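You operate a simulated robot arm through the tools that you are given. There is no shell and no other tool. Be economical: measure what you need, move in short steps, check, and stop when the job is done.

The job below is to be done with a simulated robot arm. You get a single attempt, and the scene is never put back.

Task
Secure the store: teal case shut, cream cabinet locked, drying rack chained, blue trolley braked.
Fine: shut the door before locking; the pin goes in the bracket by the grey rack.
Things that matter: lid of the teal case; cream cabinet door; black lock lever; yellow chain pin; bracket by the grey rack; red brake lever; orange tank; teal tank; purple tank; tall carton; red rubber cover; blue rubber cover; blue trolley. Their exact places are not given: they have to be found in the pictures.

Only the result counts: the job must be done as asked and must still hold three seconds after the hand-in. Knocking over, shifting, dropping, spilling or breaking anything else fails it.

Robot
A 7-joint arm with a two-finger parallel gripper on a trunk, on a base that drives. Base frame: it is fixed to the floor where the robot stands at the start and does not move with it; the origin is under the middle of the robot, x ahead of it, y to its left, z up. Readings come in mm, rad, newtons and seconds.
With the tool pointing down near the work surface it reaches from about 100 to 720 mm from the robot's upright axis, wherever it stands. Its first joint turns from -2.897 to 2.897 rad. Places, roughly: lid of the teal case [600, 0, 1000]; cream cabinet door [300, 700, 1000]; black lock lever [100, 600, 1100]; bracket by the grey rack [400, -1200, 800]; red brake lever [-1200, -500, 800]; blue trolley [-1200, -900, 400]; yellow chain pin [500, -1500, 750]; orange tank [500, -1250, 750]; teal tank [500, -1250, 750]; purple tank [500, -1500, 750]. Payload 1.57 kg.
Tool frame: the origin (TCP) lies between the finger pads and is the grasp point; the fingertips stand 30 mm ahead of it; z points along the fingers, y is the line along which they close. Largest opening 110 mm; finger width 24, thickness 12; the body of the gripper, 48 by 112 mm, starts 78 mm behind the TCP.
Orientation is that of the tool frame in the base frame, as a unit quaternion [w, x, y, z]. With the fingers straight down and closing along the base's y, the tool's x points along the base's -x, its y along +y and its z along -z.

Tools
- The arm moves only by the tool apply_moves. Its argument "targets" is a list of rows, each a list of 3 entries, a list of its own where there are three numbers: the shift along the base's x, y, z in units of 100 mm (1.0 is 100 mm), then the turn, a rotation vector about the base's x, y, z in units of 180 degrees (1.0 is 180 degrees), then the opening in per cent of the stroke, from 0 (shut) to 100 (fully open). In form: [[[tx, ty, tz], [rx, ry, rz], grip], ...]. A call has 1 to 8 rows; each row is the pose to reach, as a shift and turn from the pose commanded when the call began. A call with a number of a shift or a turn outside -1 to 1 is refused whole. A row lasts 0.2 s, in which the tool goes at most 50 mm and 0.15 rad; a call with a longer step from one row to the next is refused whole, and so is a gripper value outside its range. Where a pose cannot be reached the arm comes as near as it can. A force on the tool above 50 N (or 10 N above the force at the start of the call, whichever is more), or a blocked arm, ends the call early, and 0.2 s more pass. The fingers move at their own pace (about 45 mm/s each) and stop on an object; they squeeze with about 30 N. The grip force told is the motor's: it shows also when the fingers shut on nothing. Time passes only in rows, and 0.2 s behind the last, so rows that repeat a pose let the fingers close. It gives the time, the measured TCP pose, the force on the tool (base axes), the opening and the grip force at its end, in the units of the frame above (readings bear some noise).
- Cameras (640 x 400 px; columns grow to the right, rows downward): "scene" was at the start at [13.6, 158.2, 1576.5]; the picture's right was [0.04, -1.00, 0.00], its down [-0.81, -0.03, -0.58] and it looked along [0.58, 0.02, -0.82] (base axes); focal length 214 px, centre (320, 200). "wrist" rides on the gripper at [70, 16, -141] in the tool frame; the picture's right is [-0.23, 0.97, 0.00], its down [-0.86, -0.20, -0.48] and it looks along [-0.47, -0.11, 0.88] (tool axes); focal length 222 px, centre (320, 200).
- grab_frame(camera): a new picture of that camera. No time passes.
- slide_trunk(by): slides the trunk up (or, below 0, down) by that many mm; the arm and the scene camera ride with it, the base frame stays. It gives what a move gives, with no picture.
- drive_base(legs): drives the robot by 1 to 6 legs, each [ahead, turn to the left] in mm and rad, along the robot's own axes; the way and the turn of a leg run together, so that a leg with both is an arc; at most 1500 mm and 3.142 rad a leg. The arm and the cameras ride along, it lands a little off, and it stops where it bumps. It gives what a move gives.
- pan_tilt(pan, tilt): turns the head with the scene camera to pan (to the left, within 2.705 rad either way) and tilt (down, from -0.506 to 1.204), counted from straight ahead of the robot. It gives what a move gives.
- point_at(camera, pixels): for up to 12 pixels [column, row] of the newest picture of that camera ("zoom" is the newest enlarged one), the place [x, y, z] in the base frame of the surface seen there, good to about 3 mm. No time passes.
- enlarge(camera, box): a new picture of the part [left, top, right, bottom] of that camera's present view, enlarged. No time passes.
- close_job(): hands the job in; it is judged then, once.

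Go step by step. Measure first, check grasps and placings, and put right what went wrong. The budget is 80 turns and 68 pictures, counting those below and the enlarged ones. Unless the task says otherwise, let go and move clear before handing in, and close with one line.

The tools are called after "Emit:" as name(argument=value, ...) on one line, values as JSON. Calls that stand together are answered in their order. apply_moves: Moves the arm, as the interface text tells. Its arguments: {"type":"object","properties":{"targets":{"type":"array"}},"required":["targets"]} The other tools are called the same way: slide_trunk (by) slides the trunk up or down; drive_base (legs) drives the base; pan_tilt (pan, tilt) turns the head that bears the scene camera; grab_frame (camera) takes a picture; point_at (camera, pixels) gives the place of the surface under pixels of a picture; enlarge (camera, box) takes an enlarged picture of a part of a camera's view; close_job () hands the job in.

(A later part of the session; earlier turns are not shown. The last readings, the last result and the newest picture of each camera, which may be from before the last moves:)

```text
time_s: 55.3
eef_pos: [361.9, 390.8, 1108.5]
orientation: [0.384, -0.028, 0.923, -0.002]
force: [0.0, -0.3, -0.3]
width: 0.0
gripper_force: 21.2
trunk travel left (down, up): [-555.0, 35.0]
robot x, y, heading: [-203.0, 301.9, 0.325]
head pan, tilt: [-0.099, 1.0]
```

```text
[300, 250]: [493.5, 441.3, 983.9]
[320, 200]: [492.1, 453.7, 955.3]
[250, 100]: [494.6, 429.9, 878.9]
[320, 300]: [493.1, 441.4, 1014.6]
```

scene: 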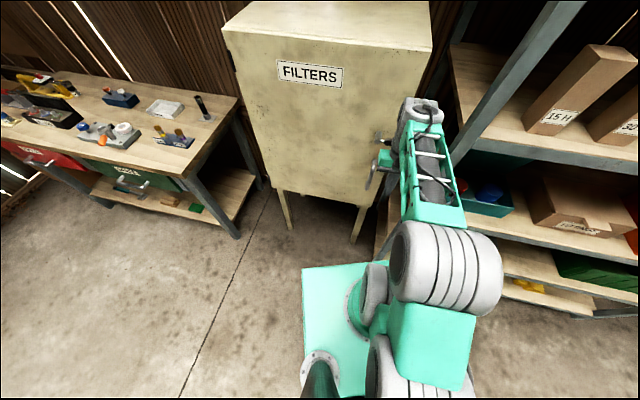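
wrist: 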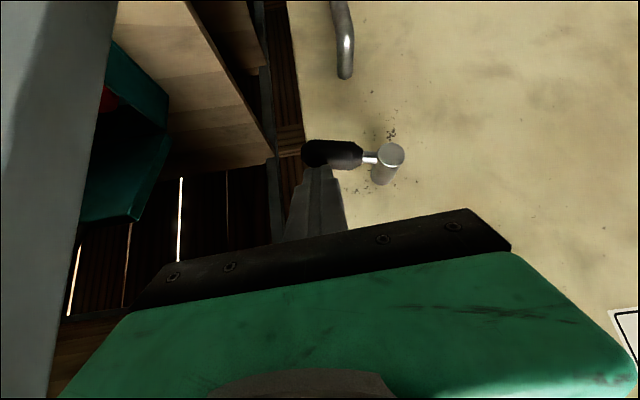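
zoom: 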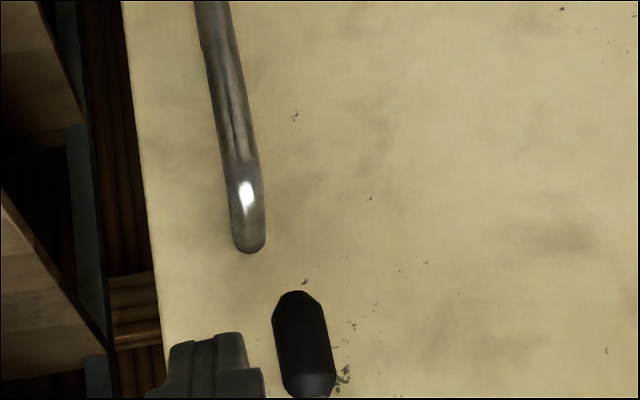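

Lever vertical, door at x≈494 shut: cabinet locked. Next the teal case: back off and drive in front of it.

Emit:
drive_base(legs=[[-200, 0], [0, -1.895], [240, 0], [0, 1.57]])

Emit:
pan_tilt(pan=0.15, tilt=0.65)

Emit:
grab_frame(camera="scene")

Emit:
grab_frame(camera="wrist")

```text
time_s: 66.7
eef_pos: [171.1, -109.8, 1107.2]
orientation: [0.378, 0.13, 0.914, -0.068]
force: [0.1, 0.2, -0.2]
width: 0.0
gripper_force: 21.1
trunk travel left (down, up): [-555.0, 35.0]
robot x, y, heading: [-391.7, 0.7, -0.014]
head pan, tilt: [-0.099, 1.0]
```

```text
time_s: 67.5
eef_pos: [171.7, -109.2, 1106.9]
orientation: [0.378, 0.13, 0.914, -0.067]
force: [0.1, 0.2, -0.4]
width: 0.0
gripper_force: 21.1
trunk travel left (down, up): [-555.0, 35.0]
robot x, y, heading: [-392.7, 0.4, -0.017]
head pan, tilt: [0.15, 0.649]
```

```text
35 pictures are left
```

scene: 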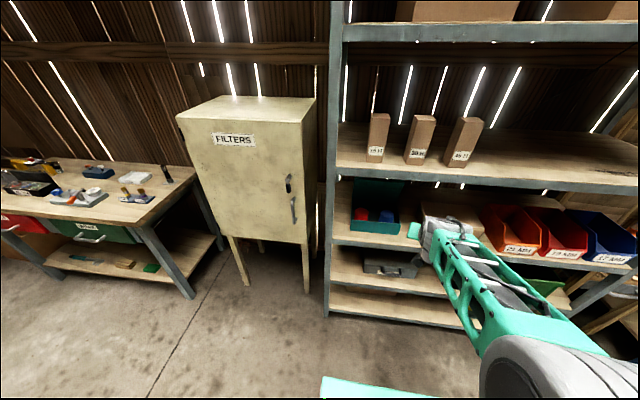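

```text
34 pictures are left
```

wrist: 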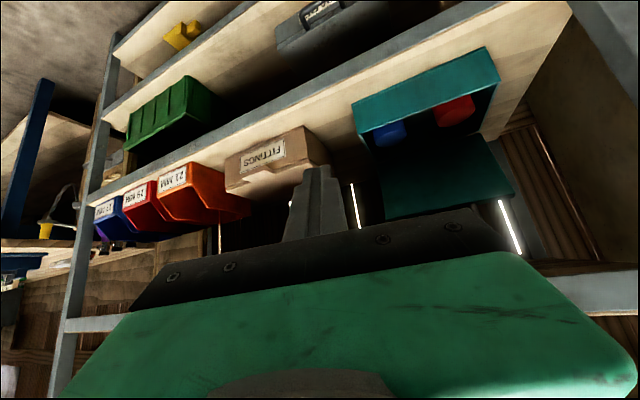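

Both views show the open teal box with its lid standing behind (wrist, (440, 180)). I'll enlarge and measure.

Emit:
enlarge(camera="wrist", box=[320, 30, 560, 230])

Emit:
point_at(camera="wrist", pixels=[[356, 110], [495, 55], [362, 128], [496, 82], [393, 133], [456, 111], [385, 150], [480, 140], [386, 215], [510, 195], [440, 185], [470, 128]])

Emit:
enlarge(camera="scene", box=[330, 110, 490, 260])

Emit:
point_at(camera="scene", pixels=[[352, 205], [398, 208], [360, 212], [387, 214], [385, 185], [354, 183], [403, 183], [350, 172], [400, 181], [350, 228], [398, 232], [375, 200]])

```text
2.00 times, centred on (440, 130) of wrist
```

zoom: 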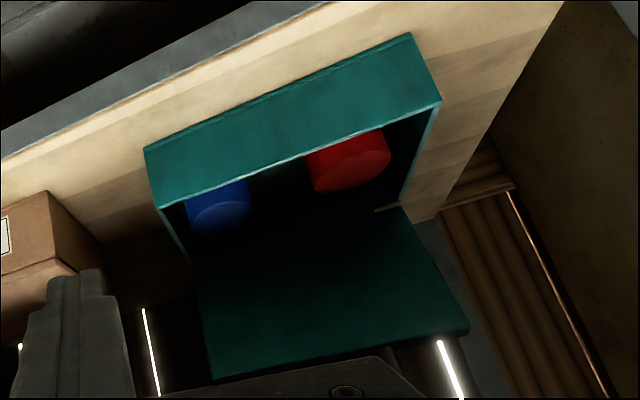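

```text
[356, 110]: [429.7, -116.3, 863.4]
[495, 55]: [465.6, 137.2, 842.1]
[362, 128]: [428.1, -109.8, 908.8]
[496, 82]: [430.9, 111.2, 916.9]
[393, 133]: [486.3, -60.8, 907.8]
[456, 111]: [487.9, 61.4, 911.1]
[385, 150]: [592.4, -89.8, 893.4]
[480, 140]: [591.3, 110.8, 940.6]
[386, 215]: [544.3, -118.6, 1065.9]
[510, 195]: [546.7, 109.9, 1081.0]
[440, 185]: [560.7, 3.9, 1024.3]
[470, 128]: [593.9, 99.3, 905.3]
```

```text
2.67 times, centred on (410, 185) of scene
```

zoom: 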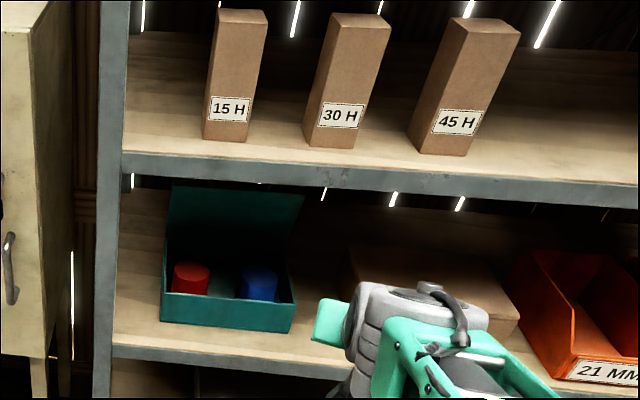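

```text
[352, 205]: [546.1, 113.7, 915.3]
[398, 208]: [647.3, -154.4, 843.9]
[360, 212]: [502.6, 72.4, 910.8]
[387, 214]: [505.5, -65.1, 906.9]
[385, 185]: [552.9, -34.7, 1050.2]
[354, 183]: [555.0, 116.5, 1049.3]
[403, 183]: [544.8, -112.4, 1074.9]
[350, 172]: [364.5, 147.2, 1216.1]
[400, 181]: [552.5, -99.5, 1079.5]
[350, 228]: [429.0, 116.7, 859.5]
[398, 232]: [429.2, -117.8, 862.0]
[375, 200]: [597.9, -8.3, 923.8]
```

Case: x 429–600, y ±118, rim z≈915; the lid hinges at (597, 917) and leans forward with its top edge at (546, 1078). I'll turn the tool level, and measure the shelf bar above.

Emit:
point_at(camera="zoom", pixels=[[240, 160], [240, 180], [260, 190], [160, 180], [300, 188], [200, 210]])

Emit:
apply_moves(targets=[[[0.1, 0.15, 0], [-0.0048, -0.0417, 0.01525], 0], [[0.2, 0.3, 0], [-0.0097, -0.0833, 0.0305], 0], [[0.3, 0.5, 0], [-0.0145, -0.125, 0.0458], 0], [[0.4, 0.7, 0], [-0.0193, -0.1667, 0.061], 0], [[0.5, 0.85, 0], [-0.0242, -0.208, 0.0763], 0], [[0.6, 1.0, 0], [-0.029, -0.25, 0.0915], 0]])

Emit:
grab_frame(camera="scene")

```text
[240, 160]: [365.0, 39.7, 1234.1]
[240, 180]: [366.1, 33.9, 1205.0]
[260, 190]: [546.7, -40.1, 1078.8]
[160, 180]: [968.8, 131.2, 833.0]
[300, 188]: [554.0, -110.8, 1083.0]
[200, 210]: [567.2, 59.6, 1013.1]
```

```text
time_s: 68.9
eef_pos: [231.2, -8.4, 1105.5]
orientation: [0.709, 0.0, 0.705, 0.001]
force: [0.5, 0.4, 0.2]
width: 0.1
gripper_force: 21.6
trunk travel left (down, up): [-555.0, 35.0]
robot x, y, heading: [-390.1, -1.4, -0.017]
head pan, tilt: [0.15, 0.649]
```

```text
31 pictures are left
```

scene: 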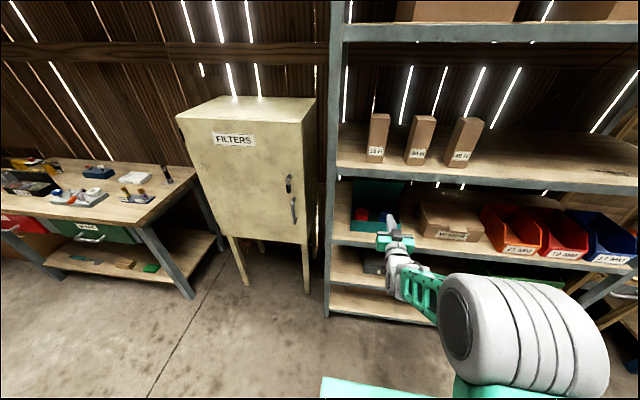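

Tool is level at (231, −8, 1105); the gap above the lid runs from 1083 to about 1200. Raise slightly to z≈1120 and drive ahead so the fingers go over the lid's edge.

Emit:
apply_moves(targets=[[[0, 0.05, 0.15], [0, 0, 0], 0]])

Emit:
drive_base(legs=[[220, 0]])

Emit:
grab_frame(camera="scene")

Emit:
grab_frame(camera="wrist")

```text
time_s: 69.3
eef_pos: [231.2, -3.5, 1121.7]
orientation: [0.708, -0.001, 0.706, 0.001]
force: [0.5, 0.0, -0.1]
width: 0.1
gripper_force: 21.1
trunk travel left (down, up): [-555.0, 35.0]
robot x, y, heading: [-390.4, -2.6, -0.014]
head pan, tilt: [0.15, 0.649]
```

```text
time_s: 71.0
eef_pos: [452.3, -8.2, 1121.6]
orientation: [0.708, 0.002, 0.706, -0.001]
force: [0.5, -0.1, 1.0]
width: 0.2
gripper_force: 21.2
trunk travel left (down, up): [-555.0, 35.0]
robot x, y, heading: [-170.3, -5.4, -0.012]
head pan, tilt: [0.15, 0.649]
```

```text
30 pictures are left
```

scene: 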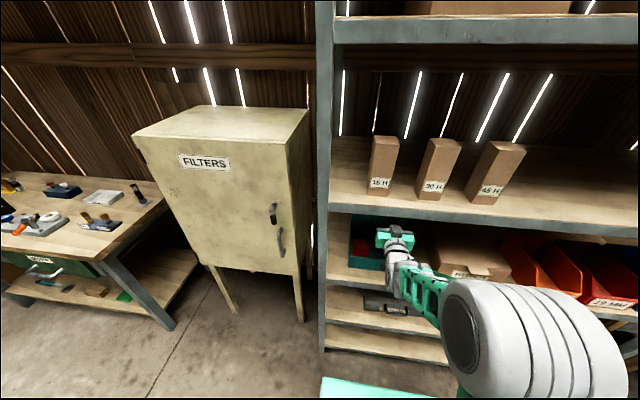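

```text
29 pictures are left
```

wrist: 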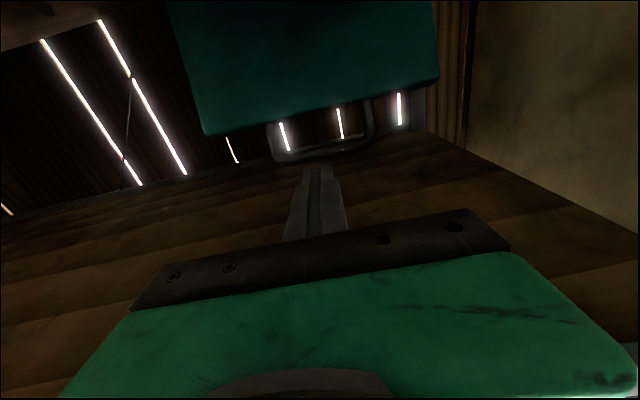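

The lid has a wire handle standing beyond its edge (wrist, (320, 145)). I'll measure it.

Emit:
enlarge(camera="wrist", box=[220, 70, 420, 195])

Emit:
point_at(camera="wrist", pixels=[[275, 130], [280, 157], [325, 150], [360, 140], [370, 115], [300, 118], [230, 130], [400, 90], [310, 175], [340, 180]])

```text
3.20 times, centred on (320, 132) of wrist
```

zoom: 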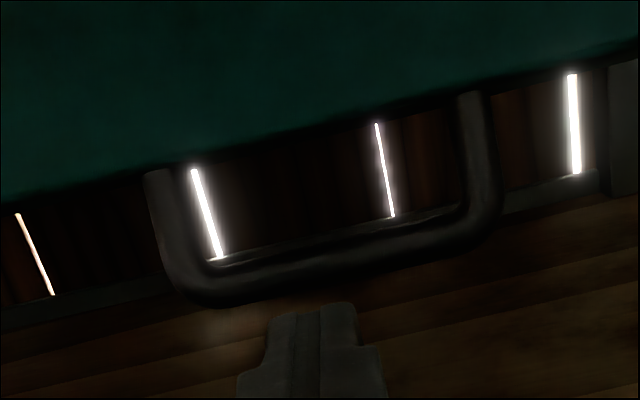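

```text
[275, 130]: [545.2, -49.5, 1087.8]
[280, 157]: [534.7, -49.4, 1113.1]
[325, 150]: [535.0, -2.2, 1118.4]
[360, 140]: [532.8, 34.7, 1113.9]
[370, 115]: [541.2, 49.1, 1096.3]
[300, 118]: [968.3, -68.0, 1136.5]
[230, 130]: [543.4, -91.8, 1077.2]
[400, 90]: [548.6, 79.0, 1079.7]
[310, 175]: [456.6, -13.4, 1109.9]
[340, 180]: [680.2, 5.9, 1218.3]
```

The handle bar lies at (535, ±50, 1118), top about 1124. I'll raise over it, reach the tip past the bar, then press it down and forward along its arc.

Emit:
apply_moves(targets=[[[0, 0.05, 0.28], [0, 0, 0], 0], [[0.4, 0.05, 0.28], [0, 0, 0], 0], [[0.8, 0.05, 0.28], [0, 0, 0], 0], [[0.9, 0.05, 0.28], [0, 0, 0], 0]])

Emit:
apply_moves(targets=[[[0, 0, -0.1], [0, 0, 0], 0], [[-0.25, 0, -0.2], [0, 0, 0], 0], [[-0.45, 0, -0.32], [0, 0, 0], 0], [[-0.7, 0, -0.48], [0, 0, 0], 0], [[-0.9, 0, -0.66], [0, 0, 0], 0]])

Emit:
grab_frame(camera="wrist")

```text
time_s: 72.0
eef_pos: [542.5, -3.1, 1150.1]
orientation: [0.708, 0.001, 0.706, -0.001]
force: [-0.1, -0.4, 0.0]
width: 0.3
gripper_force: 21.5
trunk travel left (down, up): [-555.0, 35.0]
robot x, y, heading: [-174.1, -6.1, -0.013]
head pan, tilt: [0.15, 0.649]
```

```text
time_s: 73.2
eef_pos: [450.2, -4.2, 1081.8]
orientation: [0.708, -0.001, 0.706, 0.001]
force: [-4.5, 0.3, 3.3]
width: 0.0
gripper_force: 21.6
trunk travel left (down, up): [-555.0, 35.0]
robot x, y, heading: [-171.6, -4.1, -0.015]
head pan, tilt: [0.15, 0.649]
```

```text
27 pictures are left
```

wrist: 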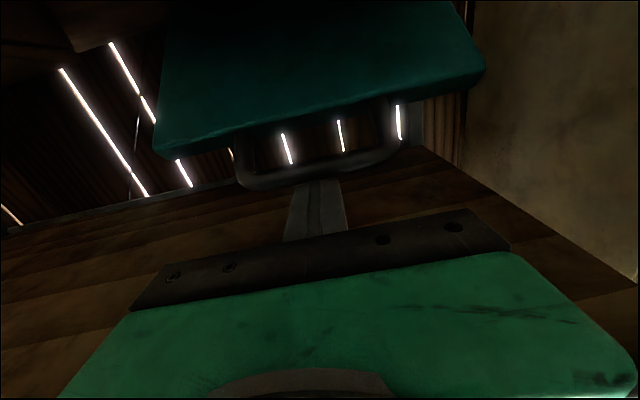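

The bar is under the fingers and following. Continue.

Emit:
apply_moves(targets=[[[-0.17, 0, -0.2], [0, 0, 0], 0], [[-0.31, 0, -0.43], [0, 0, 0], 0], [[-0.43, 0, -0.68], [0, 0, 0], 0], [[-0.51, 0, -0.93], [0, 0, 0], 0]])

Emit:
apply_moves(targets=[[[-0.06, 0, -0.25], [0, 0, 0], 0], [[-0.08, 0, -0.45], [0, 0, 0], 0], [[-0.08, 0, -0.55], [0, 0, 0], 0], [[-0.08, 0, -0.65], [0, 0, 0], 0], [[-0.08, 0, -0.75], [0, 0, 0], 0]])

Emit:
grab_frame(camera="wrist")

Emit:
grab_frame(camera="scene")

```text
time_s: 74.2
eef_pos: [400.7, -4.4, 990.9]
orientation: [0.708, 0.0, 0.706, 0.001]
force: [1.1, 0.1, 0.3]
width: 0.0
gripper_force: 21.8
trunk travel left (down, up): [-555.0, 35.0]
robot x, y, heading: [-170.1, -6.4, -0.017]
head pan, tilt: [0.15, 0.649]
```

```text
time_s: 75.1
eef_pos: [397.5, -2.5, 945.0]
orientation: [0.718, -0.001, 0.696, 0.0]
force: [-8.3, -2.3, 25.2]
width: 0.1
gripper_force: 21.2
trunk travel left (down, up): [-555.0, 35.0]
robot x, y, heading: [-173.3, -4.4, -0.018]
head pan, tilt: [0.15, 0.649]
stopped in row 4: the force on the tool passed its limit (the readings are from after the stop); the commanded pose is now the measured one
```

```text
26 pictures are left
```

wrist: 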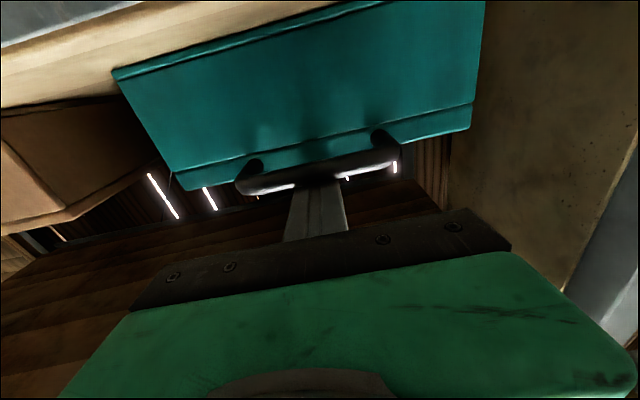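

```text
25 pictures are left
```

scene: 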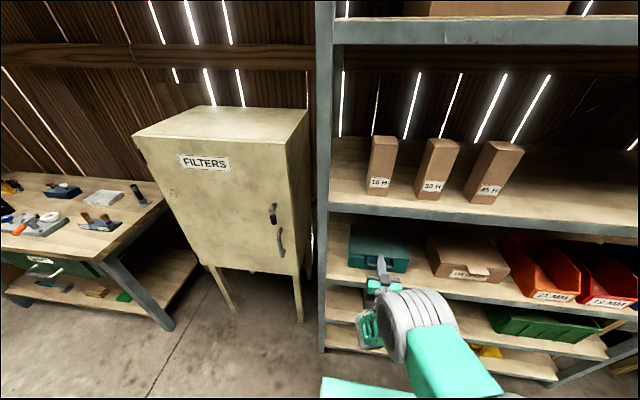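

The lid looks shut (stopped at 25 N). Lift off, retract, check.

Emit:
apply_moves(targets=[[[0, 0, 0.3], [0, 0, 0], 0], [[-0.4, 0, 0.3], [0, 0, 0], 0], [[-0.8, 0, 0.3], [0, 0, 0], 0], [[-1.0, 0, 0.3], [0, 0, 0], 0]])

Emit:
drive_base(legs=[[-300, 0]])

Emit:
enlarge(camera="wrist", box=[280, 60, 520, 210])

Emit:
pan_tilt(pan=-0.9, tilt=0.4)

Emit:
grab_frame(camera="scene")

```text
time_s: 76.1
eef_pos: [327.0, -7.3, 1008.2]
orientation: [0.718, 0.008, 0.696, 0.007]
force: [-0.4, -0.5, -0.3]
width: 0.0
gripper_force: 20.7
out of reach, approached as far as the arm can: row 3, 4
trunk travel left (down, up): [-555.0, 35.0]
robot x, y, heading: [-171.6, -8.1, -0.015]
head pan, tilt: [0.15, 0.649]
```

```text
time_s: 78.2
eef_pos: [29.3, 2.9, 1010.2]
orientation: [0.724, 0.004, 0.69, 0.007]
force: [-0.6, 0.8, 0.6]
width: 0.0
gripper_force: 21.4
trunk travel left (down, up): [-555.0, 35.0]
robot x, y, heading: [-473.7, 0.7, -0.014]
head pan, tilt: [0.15, 0.649]
```

```text
2.67 times, centred on (400, 135) of wrist
```

zoom: 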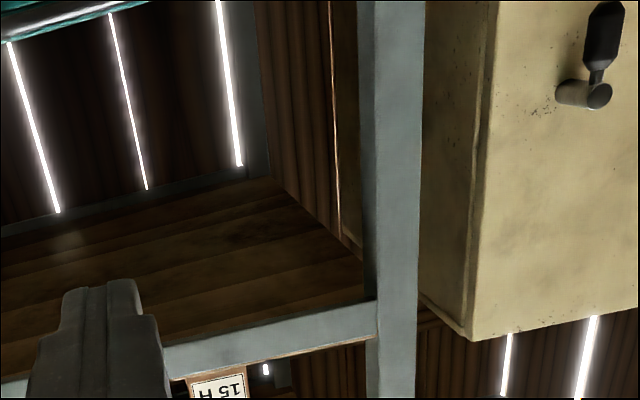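

```text
time_s: 79.5
eef_pos: [31.7, 1.8, 1011.7]
orientation: [0.724, 0.005, 0.689, 0.007]
force: [0.5, 0.4, -0.6]
width: 0.0
gripper_force: 21.4
trunk travel left (down, up): [-555.0, 35.0]
robot x, y, heading: [-472.9, -5.0, -0.015]
head pan, tilt: [-0.901, 0.4]
```

```text
23 pictures are left
```

scene: 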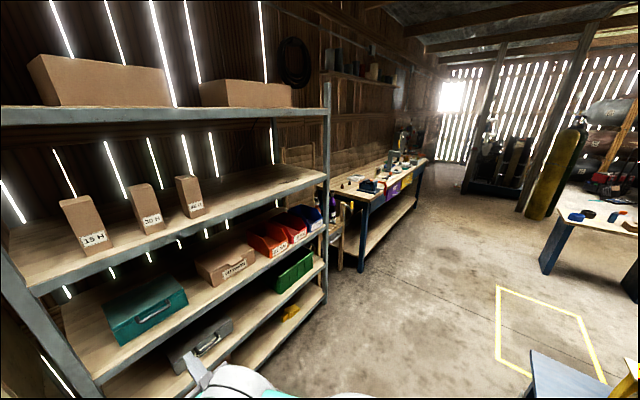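

Teal case is shut and the lever vertical. Next the chain pin: check obstacles on the way (trolley at lower right, bench at (385, 200)).

Emit:
point_at(camera="scene", pixels=[[530, 352], [500, 290], [365, 265], [342, 268], [425, 170], [540, 260], [326, 250], [150, 310], [350, 200]])

Emit:
enlarge(camera="scene", box=[280, 120, 440, 280])

```text
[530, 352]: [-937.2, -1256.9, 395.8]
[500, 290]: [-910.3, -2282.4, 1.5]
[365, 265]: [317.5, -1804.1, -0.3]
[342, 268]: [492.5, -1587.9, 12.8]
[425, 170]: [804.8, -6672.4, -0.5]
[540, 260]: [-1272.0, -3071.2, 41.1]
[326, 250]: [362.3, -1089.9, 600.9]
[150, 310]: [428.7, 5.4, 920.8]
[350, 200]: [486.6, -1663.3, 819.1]
```

```text
2.50 times, centred on (360, 200) of scene
```

zoom: 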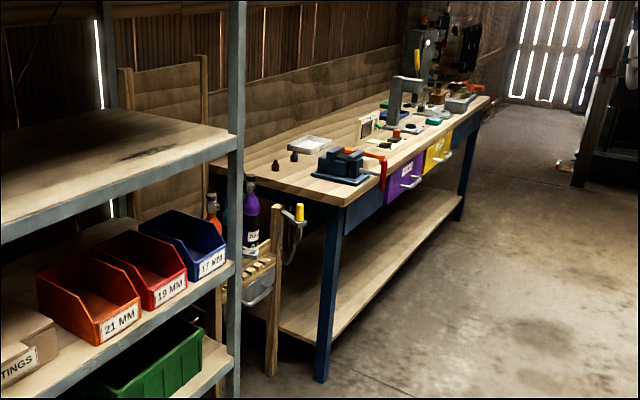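

Path is free. Drive to in front of the small bottle stand.

Emit:
drive_base(legs=[[0, -1.4], [1350, 0], [0, 1.4]])

Emit:
pan_tilt(pan=0.05, tilt=0.75)

Emit:
grab_frame(camera="scene")

```text
time_s: 93.1
eef_pos: [228.2, -1334.5, 1011.0]
orientation: [0.725, 0.009, 0.689, 0.002]
force: [-0.4, -0.1, 0.1]
width: 0.0
gripper_force: 21.2
trunk travel left (down, up): [-555.0, 35.0]
robot x, y, heading: [-273.2, -1334.0, -0.025]
head pan, tilt: [-0.901, 0.4]
```

```text
time_s: 94.3
eef_pos: [227.6, -1334.3, 1011.3]
orientation: [0.724, 0.009, 0.689, 0.002]
force: [0.2, 0.8, 0.3]
width: 0.3
gripper_force: 21.3
trunk travel left (down, up): [-555.0, 35.0]
robot x, y, heading: [-274.1, -1331.7, -0.023]
head pan, tilt: [0.051, 0.75]
```

```text
21 pictures are left
```

scene: 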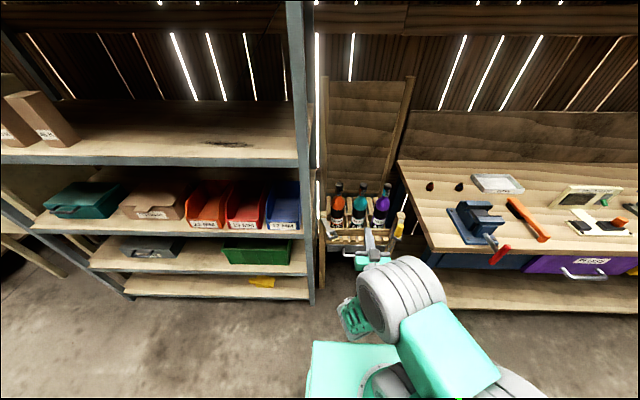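

Emit:
enlarge(camera="scene", box=[300, 170, 428, 270])

Emit:
point_at(camera="zoom", pixels=[[505, 225], [495, 285], [500, 330], [110, 300], [150, 270], [125, 370], [190, 200], [300, 200], [400, 200], [175, 340], [340, 300], [185, 75]])

Emit:
grab_frame(camera="wrist")

```text
4.00 times, centred on (364, 220) of scene
```

zoom: 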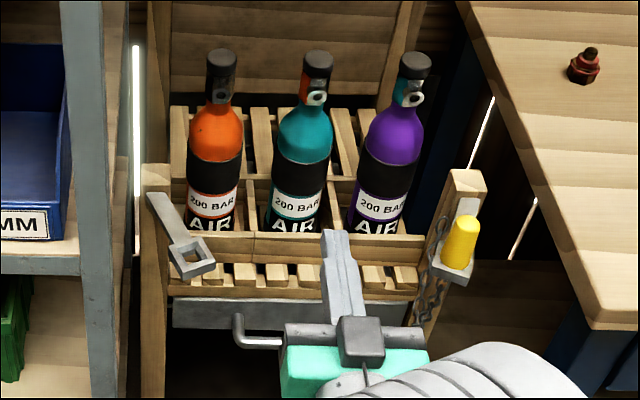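

```text
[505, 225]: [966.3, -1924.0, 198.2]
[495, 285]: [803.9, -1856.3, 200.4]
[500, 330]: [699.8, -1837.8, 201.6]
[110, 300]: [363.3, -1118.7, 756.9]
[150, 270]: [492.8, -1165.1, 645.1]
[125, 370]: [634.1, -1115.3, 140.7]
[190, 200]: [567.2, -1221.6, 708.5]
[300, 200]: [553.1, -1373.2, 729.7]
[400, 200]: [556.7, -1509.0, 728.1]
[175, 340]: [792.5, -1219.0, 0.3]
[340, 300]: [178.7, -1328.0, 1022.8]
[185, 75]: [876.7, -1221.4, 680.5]
```

```text
19 pictures are left
```

wrist: 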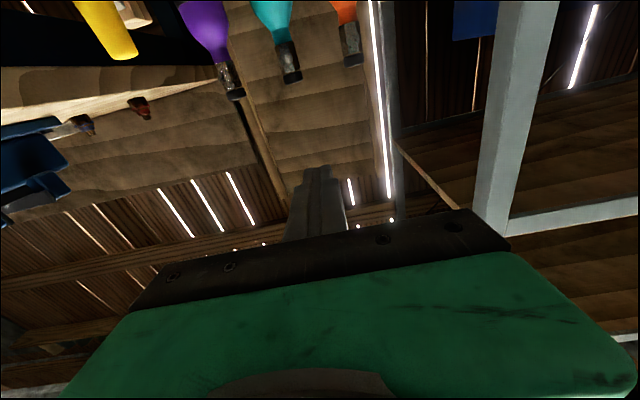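

The yellow pin sits in the right post's socket (zoom (463, 240)); the empty square bracket on the left post by the grey rack is at (190, 255). Measure them.

Emit:
point_at(camera="zoom", pixels=[[466, 218], [466, 240], [455, 258], [440, 268], [465, 280], [468, 205], [190, 250], [205, 268], [180, 273], [192, 262], [165, 205], [460, 180]])

Emit:
enlarge(camera="scene", box=[380, 200, 420, 250])

Emit:
enlarge(camera="scene", box=[320, 205, 376, 250])

```text
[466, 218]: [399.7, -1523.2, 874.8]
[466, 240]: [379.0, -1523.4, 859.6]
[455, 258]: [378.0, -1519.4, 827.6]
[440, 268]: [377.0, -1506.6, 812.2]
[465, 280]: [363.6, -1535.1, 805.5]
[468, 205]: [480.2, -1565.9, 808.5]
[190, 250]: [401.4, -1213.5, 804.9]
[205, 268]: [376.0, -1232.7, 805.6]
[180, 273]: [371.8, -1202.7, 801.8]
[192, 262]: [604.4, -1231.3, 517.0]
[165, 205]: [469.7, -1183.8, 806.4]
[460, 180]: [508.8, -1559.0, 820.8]
```

```text
8.00 times, centred on (400, 225) of scene
```

zoom: 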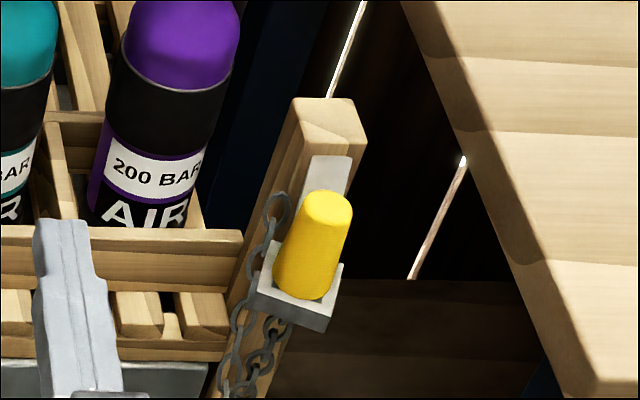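

```text
8.89 times, centred on (348, 228) of scene
```

zoom: 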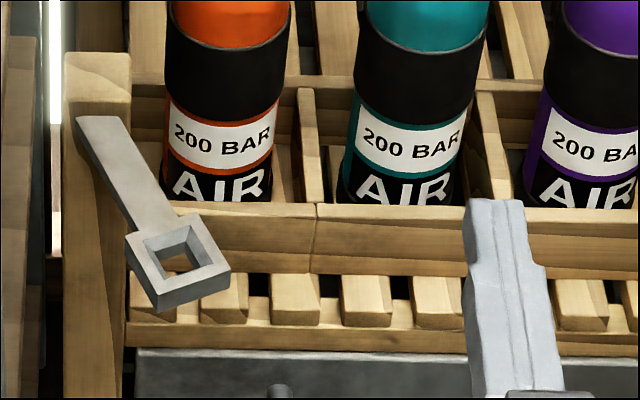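

Emit:
point_at(camera="zoom", pixels=[[132, 243], [197, 218], [224, 268], [158, 290], [148, 263], [208, 242], [190, 275], [165, 232], [175, 265], [100, 130], [180, 300]])

Emit:
point_at(camera="scene", pixels=[[401.5, 225.2], [403, 227], [400, 228], [396, 232], [403, 233], [399, 235], [393, 235.2], [401, 238.5], [402.3, 234], [397, 230], [400.5, 232]])

```text
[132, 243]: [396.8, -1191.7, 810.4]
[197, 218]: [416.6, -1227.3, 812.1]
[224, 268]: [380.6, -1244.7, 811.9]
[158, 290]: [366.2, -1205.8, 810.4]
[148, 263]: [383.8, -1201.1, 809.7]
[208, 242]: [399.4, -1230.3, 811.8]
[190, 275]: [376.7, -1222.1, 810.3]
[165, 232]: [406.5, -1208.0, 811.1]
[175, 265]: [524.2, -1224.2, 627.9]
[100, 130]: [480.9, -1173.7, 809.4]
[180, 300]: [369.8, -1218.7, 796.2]
```

```text
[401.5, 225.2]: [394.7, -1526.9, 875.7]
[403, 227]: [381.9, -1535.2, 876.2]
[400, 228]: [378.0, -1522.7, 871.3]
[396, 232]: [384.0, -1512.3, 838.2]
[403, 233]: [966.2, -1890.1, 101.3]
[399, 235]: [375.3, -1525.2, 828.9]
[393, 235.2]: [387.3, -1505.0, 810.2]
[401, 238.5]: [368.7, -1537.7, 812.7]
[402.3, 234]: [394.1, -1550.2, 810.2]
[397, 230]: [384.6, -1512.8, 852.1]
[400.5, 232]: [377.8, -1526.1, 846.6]
```

Left bracket centre ≈ (391, −1216), top z 811, turned about +30°; right socket turned −30°, pin centre ≈ (394, −1531), top z 877. I'll point the tool down again, open it, and drive closer.

Emit:
apply_moves(targets=[[[0, 0, 0], [0, 0.045, 0], 50], [[0, 0, 0], [0, 0.09, 0], 70], [[0, 0, 0], [0, 0.135, 0], 70], [[0, 0, 0], [0, 0.18, 0], 70], [[0, 0, 0], [0, 0.225, 0], 70], [[0, 0, 0], [0, 0.27, 0], 70]])

Emit:
apply_moves(targets=[[[0, 0, 0], [0, 0.045, 0], 70], [[0, 0, 0], [0, 0.09, 0], 70], [[0, 0, 0], [0, 0.135, 0], 70], [[0, 0, 0], [0, 0.18, 0], 70], [[0, 0, 0], [0, 0.215, 0], 70], [[0, 0, 0], [0, 0.246, 0], 70]])

Emit:
drive_base(legs=[[165, 0]])

```text
time_s: 95.7
eef_pos: [229.1, -1333.3, 1011.2]
orientation: [0.376, 0.008, 0.927, -0.002]
force: [1.1, 0.3, 0.6]
width: 77.3
gripper_force: 0.0
out of reach, approached as far as the arm can: row 3
trunk travel left (down, up): [-555.0, 35.0]
robot x, y, heading: [-271.9, -1332.6, -0.027]
head pan, tilt: [0.051, 0.75]
```

```text
time_s: 97.1
eef_pos: [227.4, -1335.3, 1010.1]
orientation: [-0.001, 0.007, 1.0, -0.006]
force: [0.1, 0.0, -0.1]
width: 77.0
gripper_force: 0.0
trunk travel left (down, up): [-555.0, 35.0]
robot x, y, heading: [-276.6, -1334.7, -0.029]
head pan, tilt: [0.051, 0.75]
```

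```text
time_s: 98.5
eef_pos: [394.1, -1338.7, 1011.0]
orientation: [-0.001, 0.008, 1.0, -0.006]
force: [0.1, -1.0, 0.3]
width: 77.1
gripper_force: 0.0
trunk travel left (down, up): [-555.0, 35.0]
robot x, y, heading: [-111.0, -1333.8, -0.03]
head pan, tilt: [0.051, 0.75]
```

Emit:
apply_moves(targets=[[[0, -0.45, 0], [0, 0, 0], 62], [[0, -0.9, 0], [0, 0, 0], 62], [[0, -0.97, 0], [0, 0, 0], 62]])

Emit:
apply_moves(targets=[[[0, -0.45, -0.2], [0, 0, 0], 62], [[0, -0.9, -0.4], [0, 0, 0], 62], [[0, -0.95, -0.6], [0, 0, 0], 62]])

Emit:
grab_frame(camera="wrist")

```text
time_s: 99.3
eef_pos: [393.5, -1437.0, 1010.0]
orientation: [0.0, 0.007, 1.0, -0.006]
force: [0.3, 0.0, 0.9]
width: 68.3
gripper_force: 0.0
trunk travel left (down, up): [-555.0, 35.0]
robot x, y, heading: [-111.0, -1333.1, -0.025]
head pan, tilt: [0.051, 0.75]
```

```text
time_s: 100.2
eef_pos: [393.8, -1530.8, 950.4]
orientation: [-0.001, 0.008, 1.0, -0.005]
force: [0.3, 1.1, -0.7]
width: 68.3
gripper_force: 0.1
trunk travel left (down, up): [-555.0, 35.0]
robot x, y, heading: [-113.3, -1336.1, -0.024]
head pan, tilt: [0.051, 0.75]
```

```text
16 pictures are left
```

wrist: 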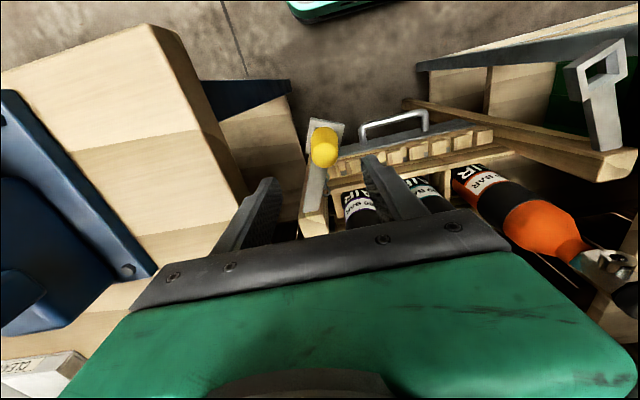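

The fingers straddle the pin line. Check pin centre and the bench's edge near the left finger.

Emit:
point_at(camera="wrist", pixels=[[318, 140], [326, 155], [335, 150], [312, 150], [310, 125], [205, 150], [235, 195], [315, 200], [345, 125], [165, 45]])

```text
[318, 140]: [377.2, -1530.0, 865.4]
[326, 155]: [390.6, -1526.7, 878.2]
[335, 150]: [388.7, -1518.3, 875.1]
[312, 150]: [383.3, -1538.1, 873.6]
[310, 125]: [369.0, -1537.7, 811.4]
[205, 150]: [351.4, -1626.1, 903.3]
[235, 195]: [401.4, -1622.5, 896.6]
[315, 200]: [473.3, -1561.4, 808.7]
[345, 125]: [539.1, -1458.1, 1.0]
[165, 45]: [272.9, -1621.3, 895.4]
```

Pin centre ≈ (391, −1528); bench edge y = −1621, clear. Descend and grip.

Emit:
apply_moves(targets=[[[-0.03, 0.03, -0.4], [0, 0, 0], 62], [[-0.03, 0.03, -0.8], [0, 0, 0], 62], [[-0.03, 0.03, -0.98], [0, 0, 0], 62]])

Emit:
apply_moves(targets=[[[0, 0, 0], [0, 0, 0], 0], [[0, 0, 0], [0, 0, 0], 0], [[0, 0, 0], [0, 0, 0], 0], [[0, 0, 0], [0, 0, 0], 0], [[0, 0, 0], [0, 0, 0], 0]])

Emit:
apply_moves(targets=[[[0, 0, 0.25], [0, 0, 0], 0], [[0, 0, 0.5], [0, 0, 0], 0], [[0, 0, 0.8], [0, 0, 0], 0], [[0, 0, 1.0], [0, 0, 0], 0]])

Emit:
enlarge(camera="scene", box=[320, 150, 448, 250])

```text
time_s: 101.0
eef_pos: [389.4, -1527.8, 853.2]
orientation: [0.0, 0.008, 1.0, -0.006]
force: [-0.1, -0.2, 0.1]
width: 68.5
gripper_force: 0.1
trunk travel left (down, up): [-555.0, 35.0]
robot x, y, heading: [-109.9, -1335.9, -0.026]
head pan, tilt: [0.051, 0.75]
```

```text
time_s: 102.2
eef_pos: [390.4, -1528.1, 853.5]
orientation: [0.0, 0.007, 1.0, -0.005]
force: [0.5, 0.6, 0.0]
width: 31.4
gripper_force: 29.9
trunk travel left (down, up): [-555.0, 35.0]
robot x, y, heading: [-112.1, -1336.2, -0.024]
head pan, tilt: [0.051, 0.75]
```

```text
time_s: 103.2
eef_pos: [390.8, -1527.9, 953.0]
orientation: [0.0, 0.008, 1.0, -0.006]
force: [-0.8, -0.6, -1.6]
width: 31.1
gripper_force: 30.3
trunk travel left (down, up): [-555.0, 35.0]
robot x, y, heading: [-107.4, -1336.1, -0.033]
head pan, tilt: [0.051, 0.75]
```

```text
4.00 times, centred on (384, 200) of scene
```

zoom: 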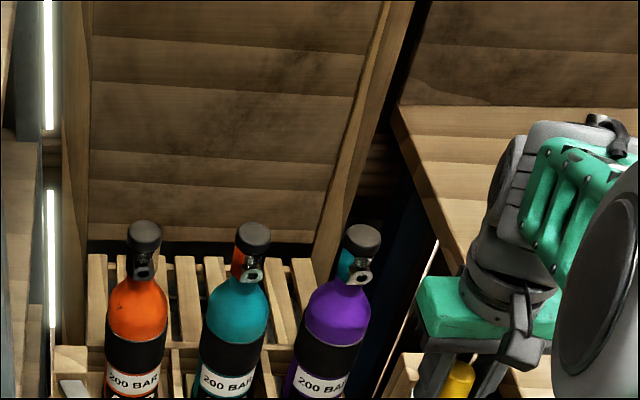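

Pin is held (31 mm). Look at its shaft below the fingers.

Emit:
enlarge(camera="scene", box=[370, 220, 450, 270])

```text
8.00 times, centred on (410, 245) of scene
```

zoom: 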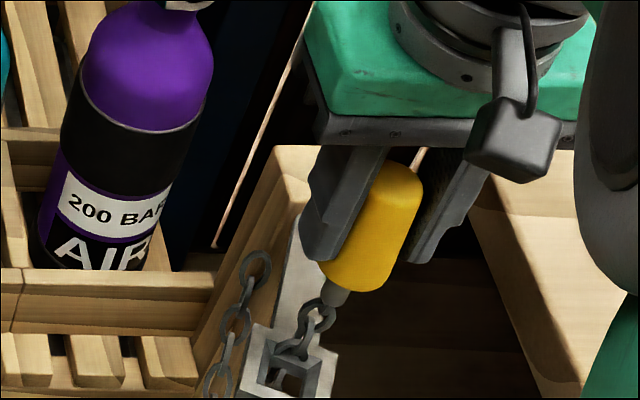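

Emit:
point_at(camera="zoom", pixels=[[335, 295], [325, 270], [375, 290], [400, 200], [385, 170], [418, 190], [318, 318], [240, 370], [335, 345], [270, 325], [252, 270]])

Emit:
grab_frame(camera="wrist")

```text
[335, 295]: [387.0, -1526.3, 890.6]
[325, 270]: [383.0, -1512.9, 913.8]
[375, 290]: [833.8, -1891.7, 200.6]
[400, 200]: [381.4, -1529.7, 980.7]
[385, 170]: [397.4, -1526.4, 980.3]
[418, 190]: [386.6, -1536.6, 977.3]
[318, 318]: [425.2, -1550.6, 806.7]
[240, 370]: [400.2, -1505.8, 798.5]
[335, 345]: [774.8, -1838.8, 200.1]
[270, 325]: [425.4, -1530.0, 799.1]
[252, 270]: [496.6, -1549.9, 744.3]
```

```text
13 pictures are left
```

wrist: 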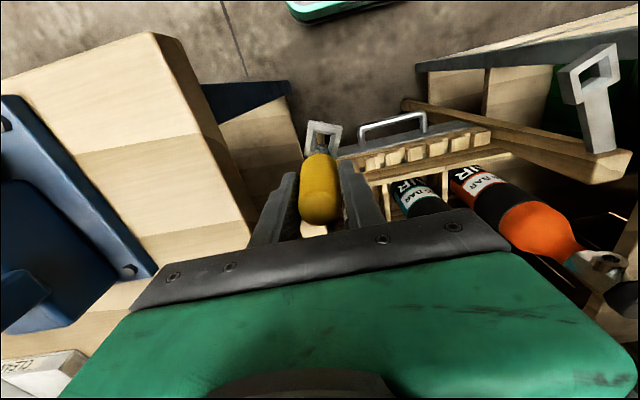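

Pin hangs straight: nub around (392, −1527), body bottom ≈ 42 mm below the TCP. Carry it over to the left bracket at (391, −1216).

Emit:
apply_moves(targets=[[[0, 0.4, 0], [0, 0, 0], 0], [[0, 0.8, 0], [0, 0, 0], 0], [[0, 1.0, 0], [0, 0, 0], 0]])

Emit:
apply_moves(targets=[[[0, 0.4, 0], [0, 0, 0], 0], [[0, 0.8, 0], [0, 0, 0], 0], [[0, 1.0, 0], [0, 0, 0], 0]])

Emit:
apply_moves(targets=[[[0, 0.4, 0], [0, 0, 0], 0], [[0, 0.8, 0], [0, 0, 0], 0], [[-0.01, 1.0, -0.1], [0, 0, 0], 0]])

Emit:
apply_moves(targets=[[[0, 0.12, 0], [0, 0, 0], 0], [[0, 0.12, -0.3], [0, 0, 0], 0], [[0, 0.12, -0.4], [0, 0, 0], 0]])

Emit:
enlarge(camera="scene", box=[310, 190, 390, 250])

```text
time_s: 104.0
eef_pos: [392.0, -1428.1, 953.3]
orientation: [-0.001, 0.007, 1.0, -0.005]
force: [0.5, 0.0, -0.3]
width: 31.4
gripper_force: 30.2
trunk travel left (down, up): [-555.0, 35.0]
robot x, y, heading: [-109.5, -1332.6, -0.023]
head pan, tilt: [0.051, 0.75]
```

```text
time_s: 104.8
eef_pos: [391.1, -1328.2, 952.0]
orientation: [-0.001, 0.007, 1.0, -0.004]
force: [0.6, -0.2, -1.5]
width: 31.2
gripper_force: 29.9
trunk travel left (down, up): [-555.0, 35.0]
robot x, y, heading: [-112.4, -1335.3, -0.024]
head pan, tilt: [0.051, 0.75]
```

```text
time_s: 105.5
eef_pos: [390.6, -1228.2, 942.0]
orientation: [-0.001, 0.008, 1.0, -0.005]
force: [-0.3, -0.5, -1.4]
width: 31.4
gripper_force: 29.9
trunk travel left (down, up): [-555.0, 35.0]
robot x, y, heading: [-114.7, -1338.1, -0.027]
head pan, tilt: [0.051, 0.75]
```

```text
time_s: 106.3
eef_pos: [388.6, -1216.4, 901.4]
orientation: [-0.001, 0.008, 1.0, -0.005]
force: [-0.2, -0.4, -1.6]
width: 31.6
gripper_force: 30.3
trunk travel left (down, up): [-555.0, 35.0]
robot x, y, heading: [-109.1, -1338.8, -0.029]
head pan, tilt: [0.051, 0.75]
```

```text
6.67 times, centred on (350, 220) of scene
```

zoom: 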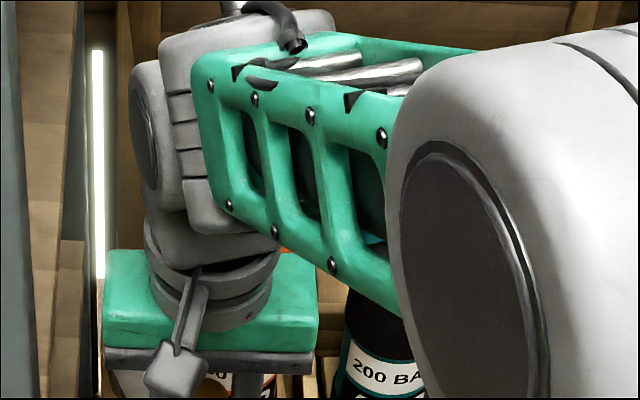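

Emit:
enlarge(camera="wrist", box=[240, 70, 400, 230])

Emit:
point_at(camera="zoom", pixels=[[320, 60], [280, 100], [370, 100], [320, 120], [320, 150], [300, 180], [340, 180], [320, 90], [260, 120], [390, 120]])

```text
2.50 times, centred on (320, 150) of wrist
```

zoom: 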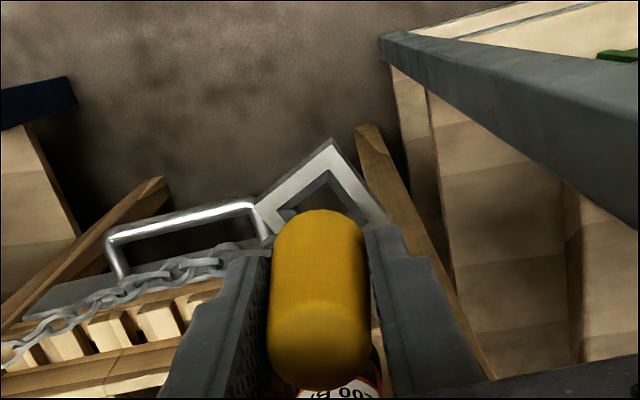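

```text
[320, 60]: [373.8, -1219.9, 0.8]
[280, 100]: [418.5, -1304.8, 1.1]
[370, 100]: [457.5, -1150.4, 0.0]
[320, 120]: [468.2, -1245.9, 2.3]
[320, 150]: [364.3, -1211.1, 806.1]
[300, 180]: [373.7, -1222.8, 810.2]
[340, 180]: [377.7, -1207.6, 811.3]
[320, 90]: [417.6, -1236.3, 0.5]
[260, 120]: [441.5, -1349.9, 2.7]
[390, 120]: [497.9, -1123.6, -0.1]
```

Ring corner (364, −1209) agrees with the measured centre; the pin is over the hole and the chain trails along. Lower to the seated height (TCP z≈853).

Emit:
apply_moves(targets=[[[0, 0, -0.2], [0, 0, 0], 0], [[0, 0, -0.35], [0, 0, 0], 0], [[0, 0, -0.43], [0, 0, 0], 0], [[0, 0, -0.48], [0, 0, 0], 0]])

Emit:
enlarge(camera="wrist", box=[240, 70, 400, 230])

```text
time_s: 107.3
eef_pos: [390.0, -1215.2, 854.0]
orientation: [0.0, 0.008, 1.0, -0.006]
force: [-0.3, -0.4, -1.9]
width: 31.3
gripper_force: 29.5
trunk travel left (down, up): [-555.0, 35.0]
robot x, y, heading: [-105.7, -1335.2, -0.028]
head pan, tilt: [0.051, 0.75]
```

```text
2.50 times, centred on (320, 150) of wrist
```

zoom: 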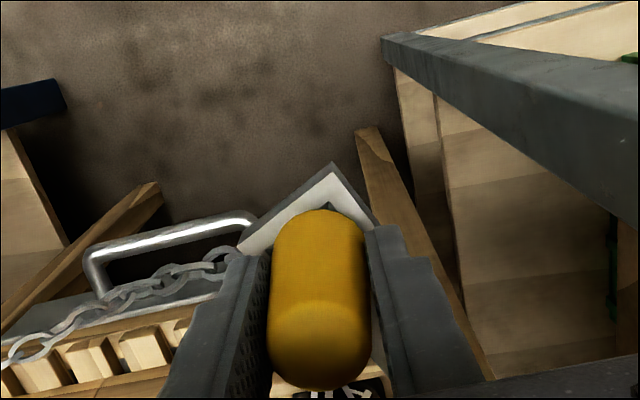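

Pin is in the ring with no resistance yet; press gently down a few mm to find the seat.

Emit:
apply_moves(targets=[[[0, 0, -0.03], [0, 0, 0], 0], [[0, 0, -0.06], [0, 0, 0], 0], [[0, 0, -0.08], [0, 0, 0], 0]])

```text
time_s: 108.2
eef_pos: [389.8, -1215.5, 851.9]
orientation: [0.003, 0.008, 1.0, -0.004]
force: [-15.0, -3.5, 28.1]
width: 31.2
gripper_force: 29.8
trunk travel left (down, up): [-555.0, 35.0]
robot x, y, heading: [-108.1, -1336.8, -0.033]
head pan, tilt: [0.051, 0.75]
stopped in row 3: the force on the tool passed its limit (the readings are from after the stop); the commanded pose is now the measured one
```

Seated at z≈852, the same height as in its first socket. Release and lift away.

Emit:
apply_moves(targets=[[[0, 0, 0.01], [0, 0, 0], 62], [[0, 0, 0.01], [0, 0, 0], 62], [[0, 0, 0.01], [0, 0, 0], 62], [[0, 0, 0.3], [0, 0, 0], 62], [[0, 0, 0.7], [0, 0, 0], 62], [[0, 0, 1.0], [0, 0, 0], 62]])

Emit:
enlarge(camera="wrist", box=[220, 70, 420, 220])

Emit:
point_at(camera="zoom", pixels=[[320, 150], [320, 180], [320, 200], [300, 180], [340, 180], [320, 220]])

```text
time_s: 109.6
eef_pos: [390.1, -1214.9, 950.0]
orientation: [0.002, 0.008, 1.0, -0.004]
force: [0.2, -0.5, -0.2]
width: 68.0
gripper_force: 0.0
trunk travel left (down, up): [-555.0, 35.0]
robot x, y, heading: [-109.3, -1332.7, -0.03]
head pan, tilt: [0.051, 0.75]
```

```text
2.67 times, centred on (320, 145) of wrist
```

zoom: 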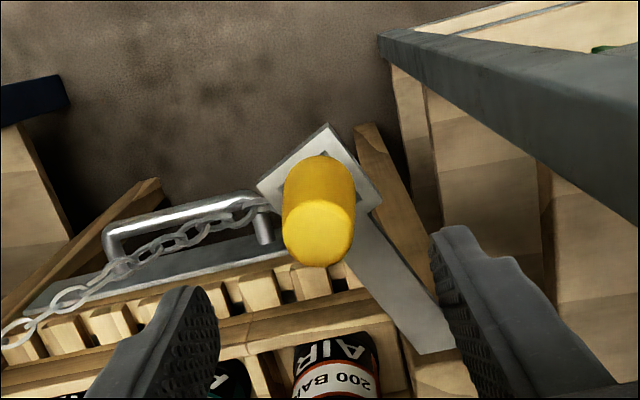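

```text
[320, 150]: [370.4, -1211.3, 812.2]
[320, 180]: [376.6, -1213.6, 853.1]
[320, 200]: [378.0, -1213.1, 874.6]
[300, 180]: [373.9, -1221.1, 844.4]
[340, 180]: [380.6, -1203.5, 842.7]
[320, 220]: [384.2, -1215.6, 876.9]
```

Pin stands in the bracket, chain across. Now the trolley: back away, turn toward it and look.

Emit:
drive_base(legs=[[-170, 0], [0, 2.5]])

Emit:
pan_tilt(pan=0.2, tilt=0.65)

Emit:
grab_frame(camera="scene")

```text
time_s: 116.9
eef_pos: [-752.9, -1127.4, 949.2]
orientation: [-0.005, 0.946, -0.323, 0.0]
force: [-0.1, 0.1, 0.2]
width: 68.2
gripper_force: 0.0
trunk travel left (down, up): [-555.0, 35.0]
robot x, y, heading: [-279.1, -1331.2, 2.467]
head pan, tilt: [0.051, 0.75]
```

```text
time_s: 117.6
eef_pos: [-753.5, -1127.8, 949.9]
orientation: [-0.005, 0.946, -0.325, -0.001]
force: [-0.7, 0.6, -0.5]
width: 68.3
gripper_force: 0.1
trunk travel left (down, up): [-555.0, 35.0]
robot x, y, heading: [-278.6, -1332.5, 2.468]
head pan, tilt: [0.201, 0.649]
```

```text
8 pictures are left
```

scene: 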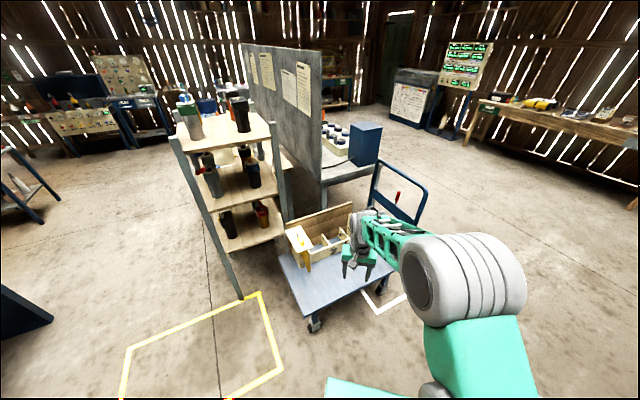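

Red brake lever is on the trolley's handle frame at (398, 197). Enlarge and measure it.

Emit:
enlarge(camera="scene", box=[340, 150, 436, 225])

Emit:
point_at(camera="scene", pixels=[[397, 192], [395, 205], [378, 163], [425, 188], [418, 222], [280, 260], [315, 318], [392, 268], [370, 205], [398, 200], [380, 285]])

```text
5.33 times, centred on (388, 188) of scene
```

zoom: 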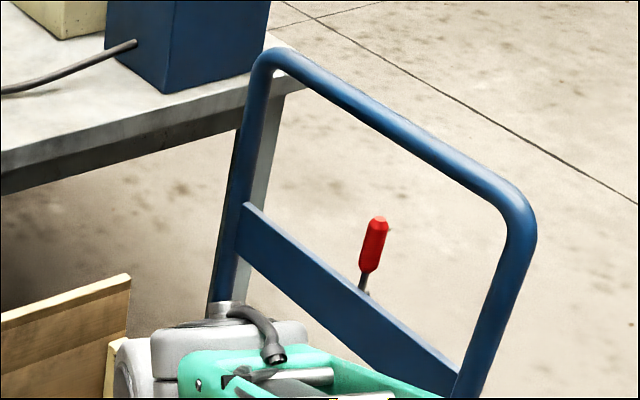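

```text
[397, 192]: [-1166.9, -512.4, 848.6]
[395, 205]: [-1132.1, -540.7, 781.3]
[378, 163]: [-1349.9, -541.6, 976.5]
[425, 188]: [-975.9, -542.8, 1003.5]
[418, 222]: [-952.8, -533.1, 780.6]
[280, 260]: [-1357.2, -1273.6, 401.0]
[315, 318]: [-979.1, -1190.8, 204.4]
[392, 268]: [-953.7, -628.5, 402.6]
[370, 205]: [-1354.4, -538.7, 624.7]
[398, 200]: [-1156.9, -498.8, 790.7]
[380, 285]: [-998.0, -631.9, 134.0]
```

Emit:
point_at(camera="scene", pixels=[[325, 190], [355, 172], [382, 158], [322, 205], [380, 130], [320, 150], [400, 300], [388, 195]])

Emit:
drive_base(legs=[[0, -0.87], [1450, 0]])

```text
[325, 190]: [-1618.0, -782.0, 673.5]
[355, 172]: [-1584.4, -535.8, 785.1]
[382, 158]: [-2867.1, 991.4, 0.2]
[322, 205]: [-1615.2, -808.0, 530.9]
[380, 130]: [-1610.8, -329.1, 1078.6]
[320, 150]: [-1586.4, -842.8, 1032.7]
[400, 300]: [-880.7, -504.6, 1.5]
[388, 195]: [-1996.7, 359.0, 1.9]
```

```text
time_s: 127.1
eef_pos: [-473.7, 606.8, 948.9]
orientation: [-0.005, 0.721, -0.693, 0.002]
force: [-0.3, 0.6, 0.5]
width: 68.4
gripper_force: 0.0
trunk travel left (down, up): [-555.0, 35.0]
robot x, y, heading: [-327.0, 112.0, 1.603]
head pan, tilt: [0.201, 0.649]
```

Table edge is at x≈−1584, so I'll reverse along −x and turn right to face the lever from the handle side.

Emit:
drive_base(legs=[[0, -1.6], [-830, 0], [0, -1.57]])

Emit:
pan_tilt(pan=0.0, tilt=0.8)

Emit:
grab_frame(camera="scene")

```text
time_s: 139.2
eef_pos: [-1026.2, -399.6, 950.1]
orientation: [-0.001, 0.702, 0.712, -0.004]
force: [-0.1, -0.8, 0.7]
width: 68.2
gripper_force: 0.1
trunk travel left (down, up): [-555.0, 35.0]
robot x, y, heading: [-1159.9, 97.1, -1.571]
head pan, tilt: [0.201, 0.649]
```

```text
time_s: 140.0
eef_pos: [-1027.8, -399.0, 950.7]
orientation: [-0.001, 0.703, 0.711, -0.005]
force: [-0.2, 0.1, -1.0]
width: 68.2
gripper_force: 0.1
trunk travel left (down, up): [-555.0, 35.0]
robot x, y, heading: [-1161.7, 99.4, -1.571]
head pan, tilt: [0.0, 0.799]
```

```text
6 pictures are left
```

scene: 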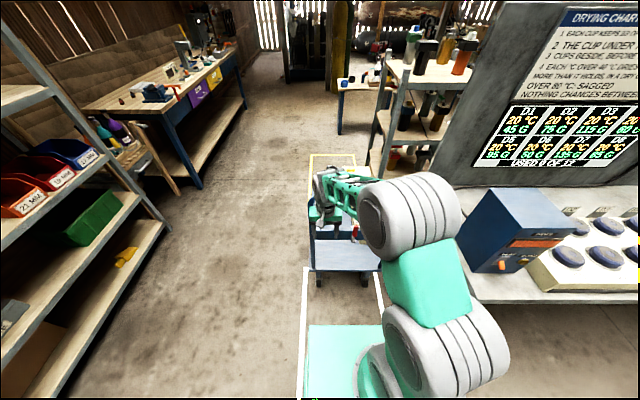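

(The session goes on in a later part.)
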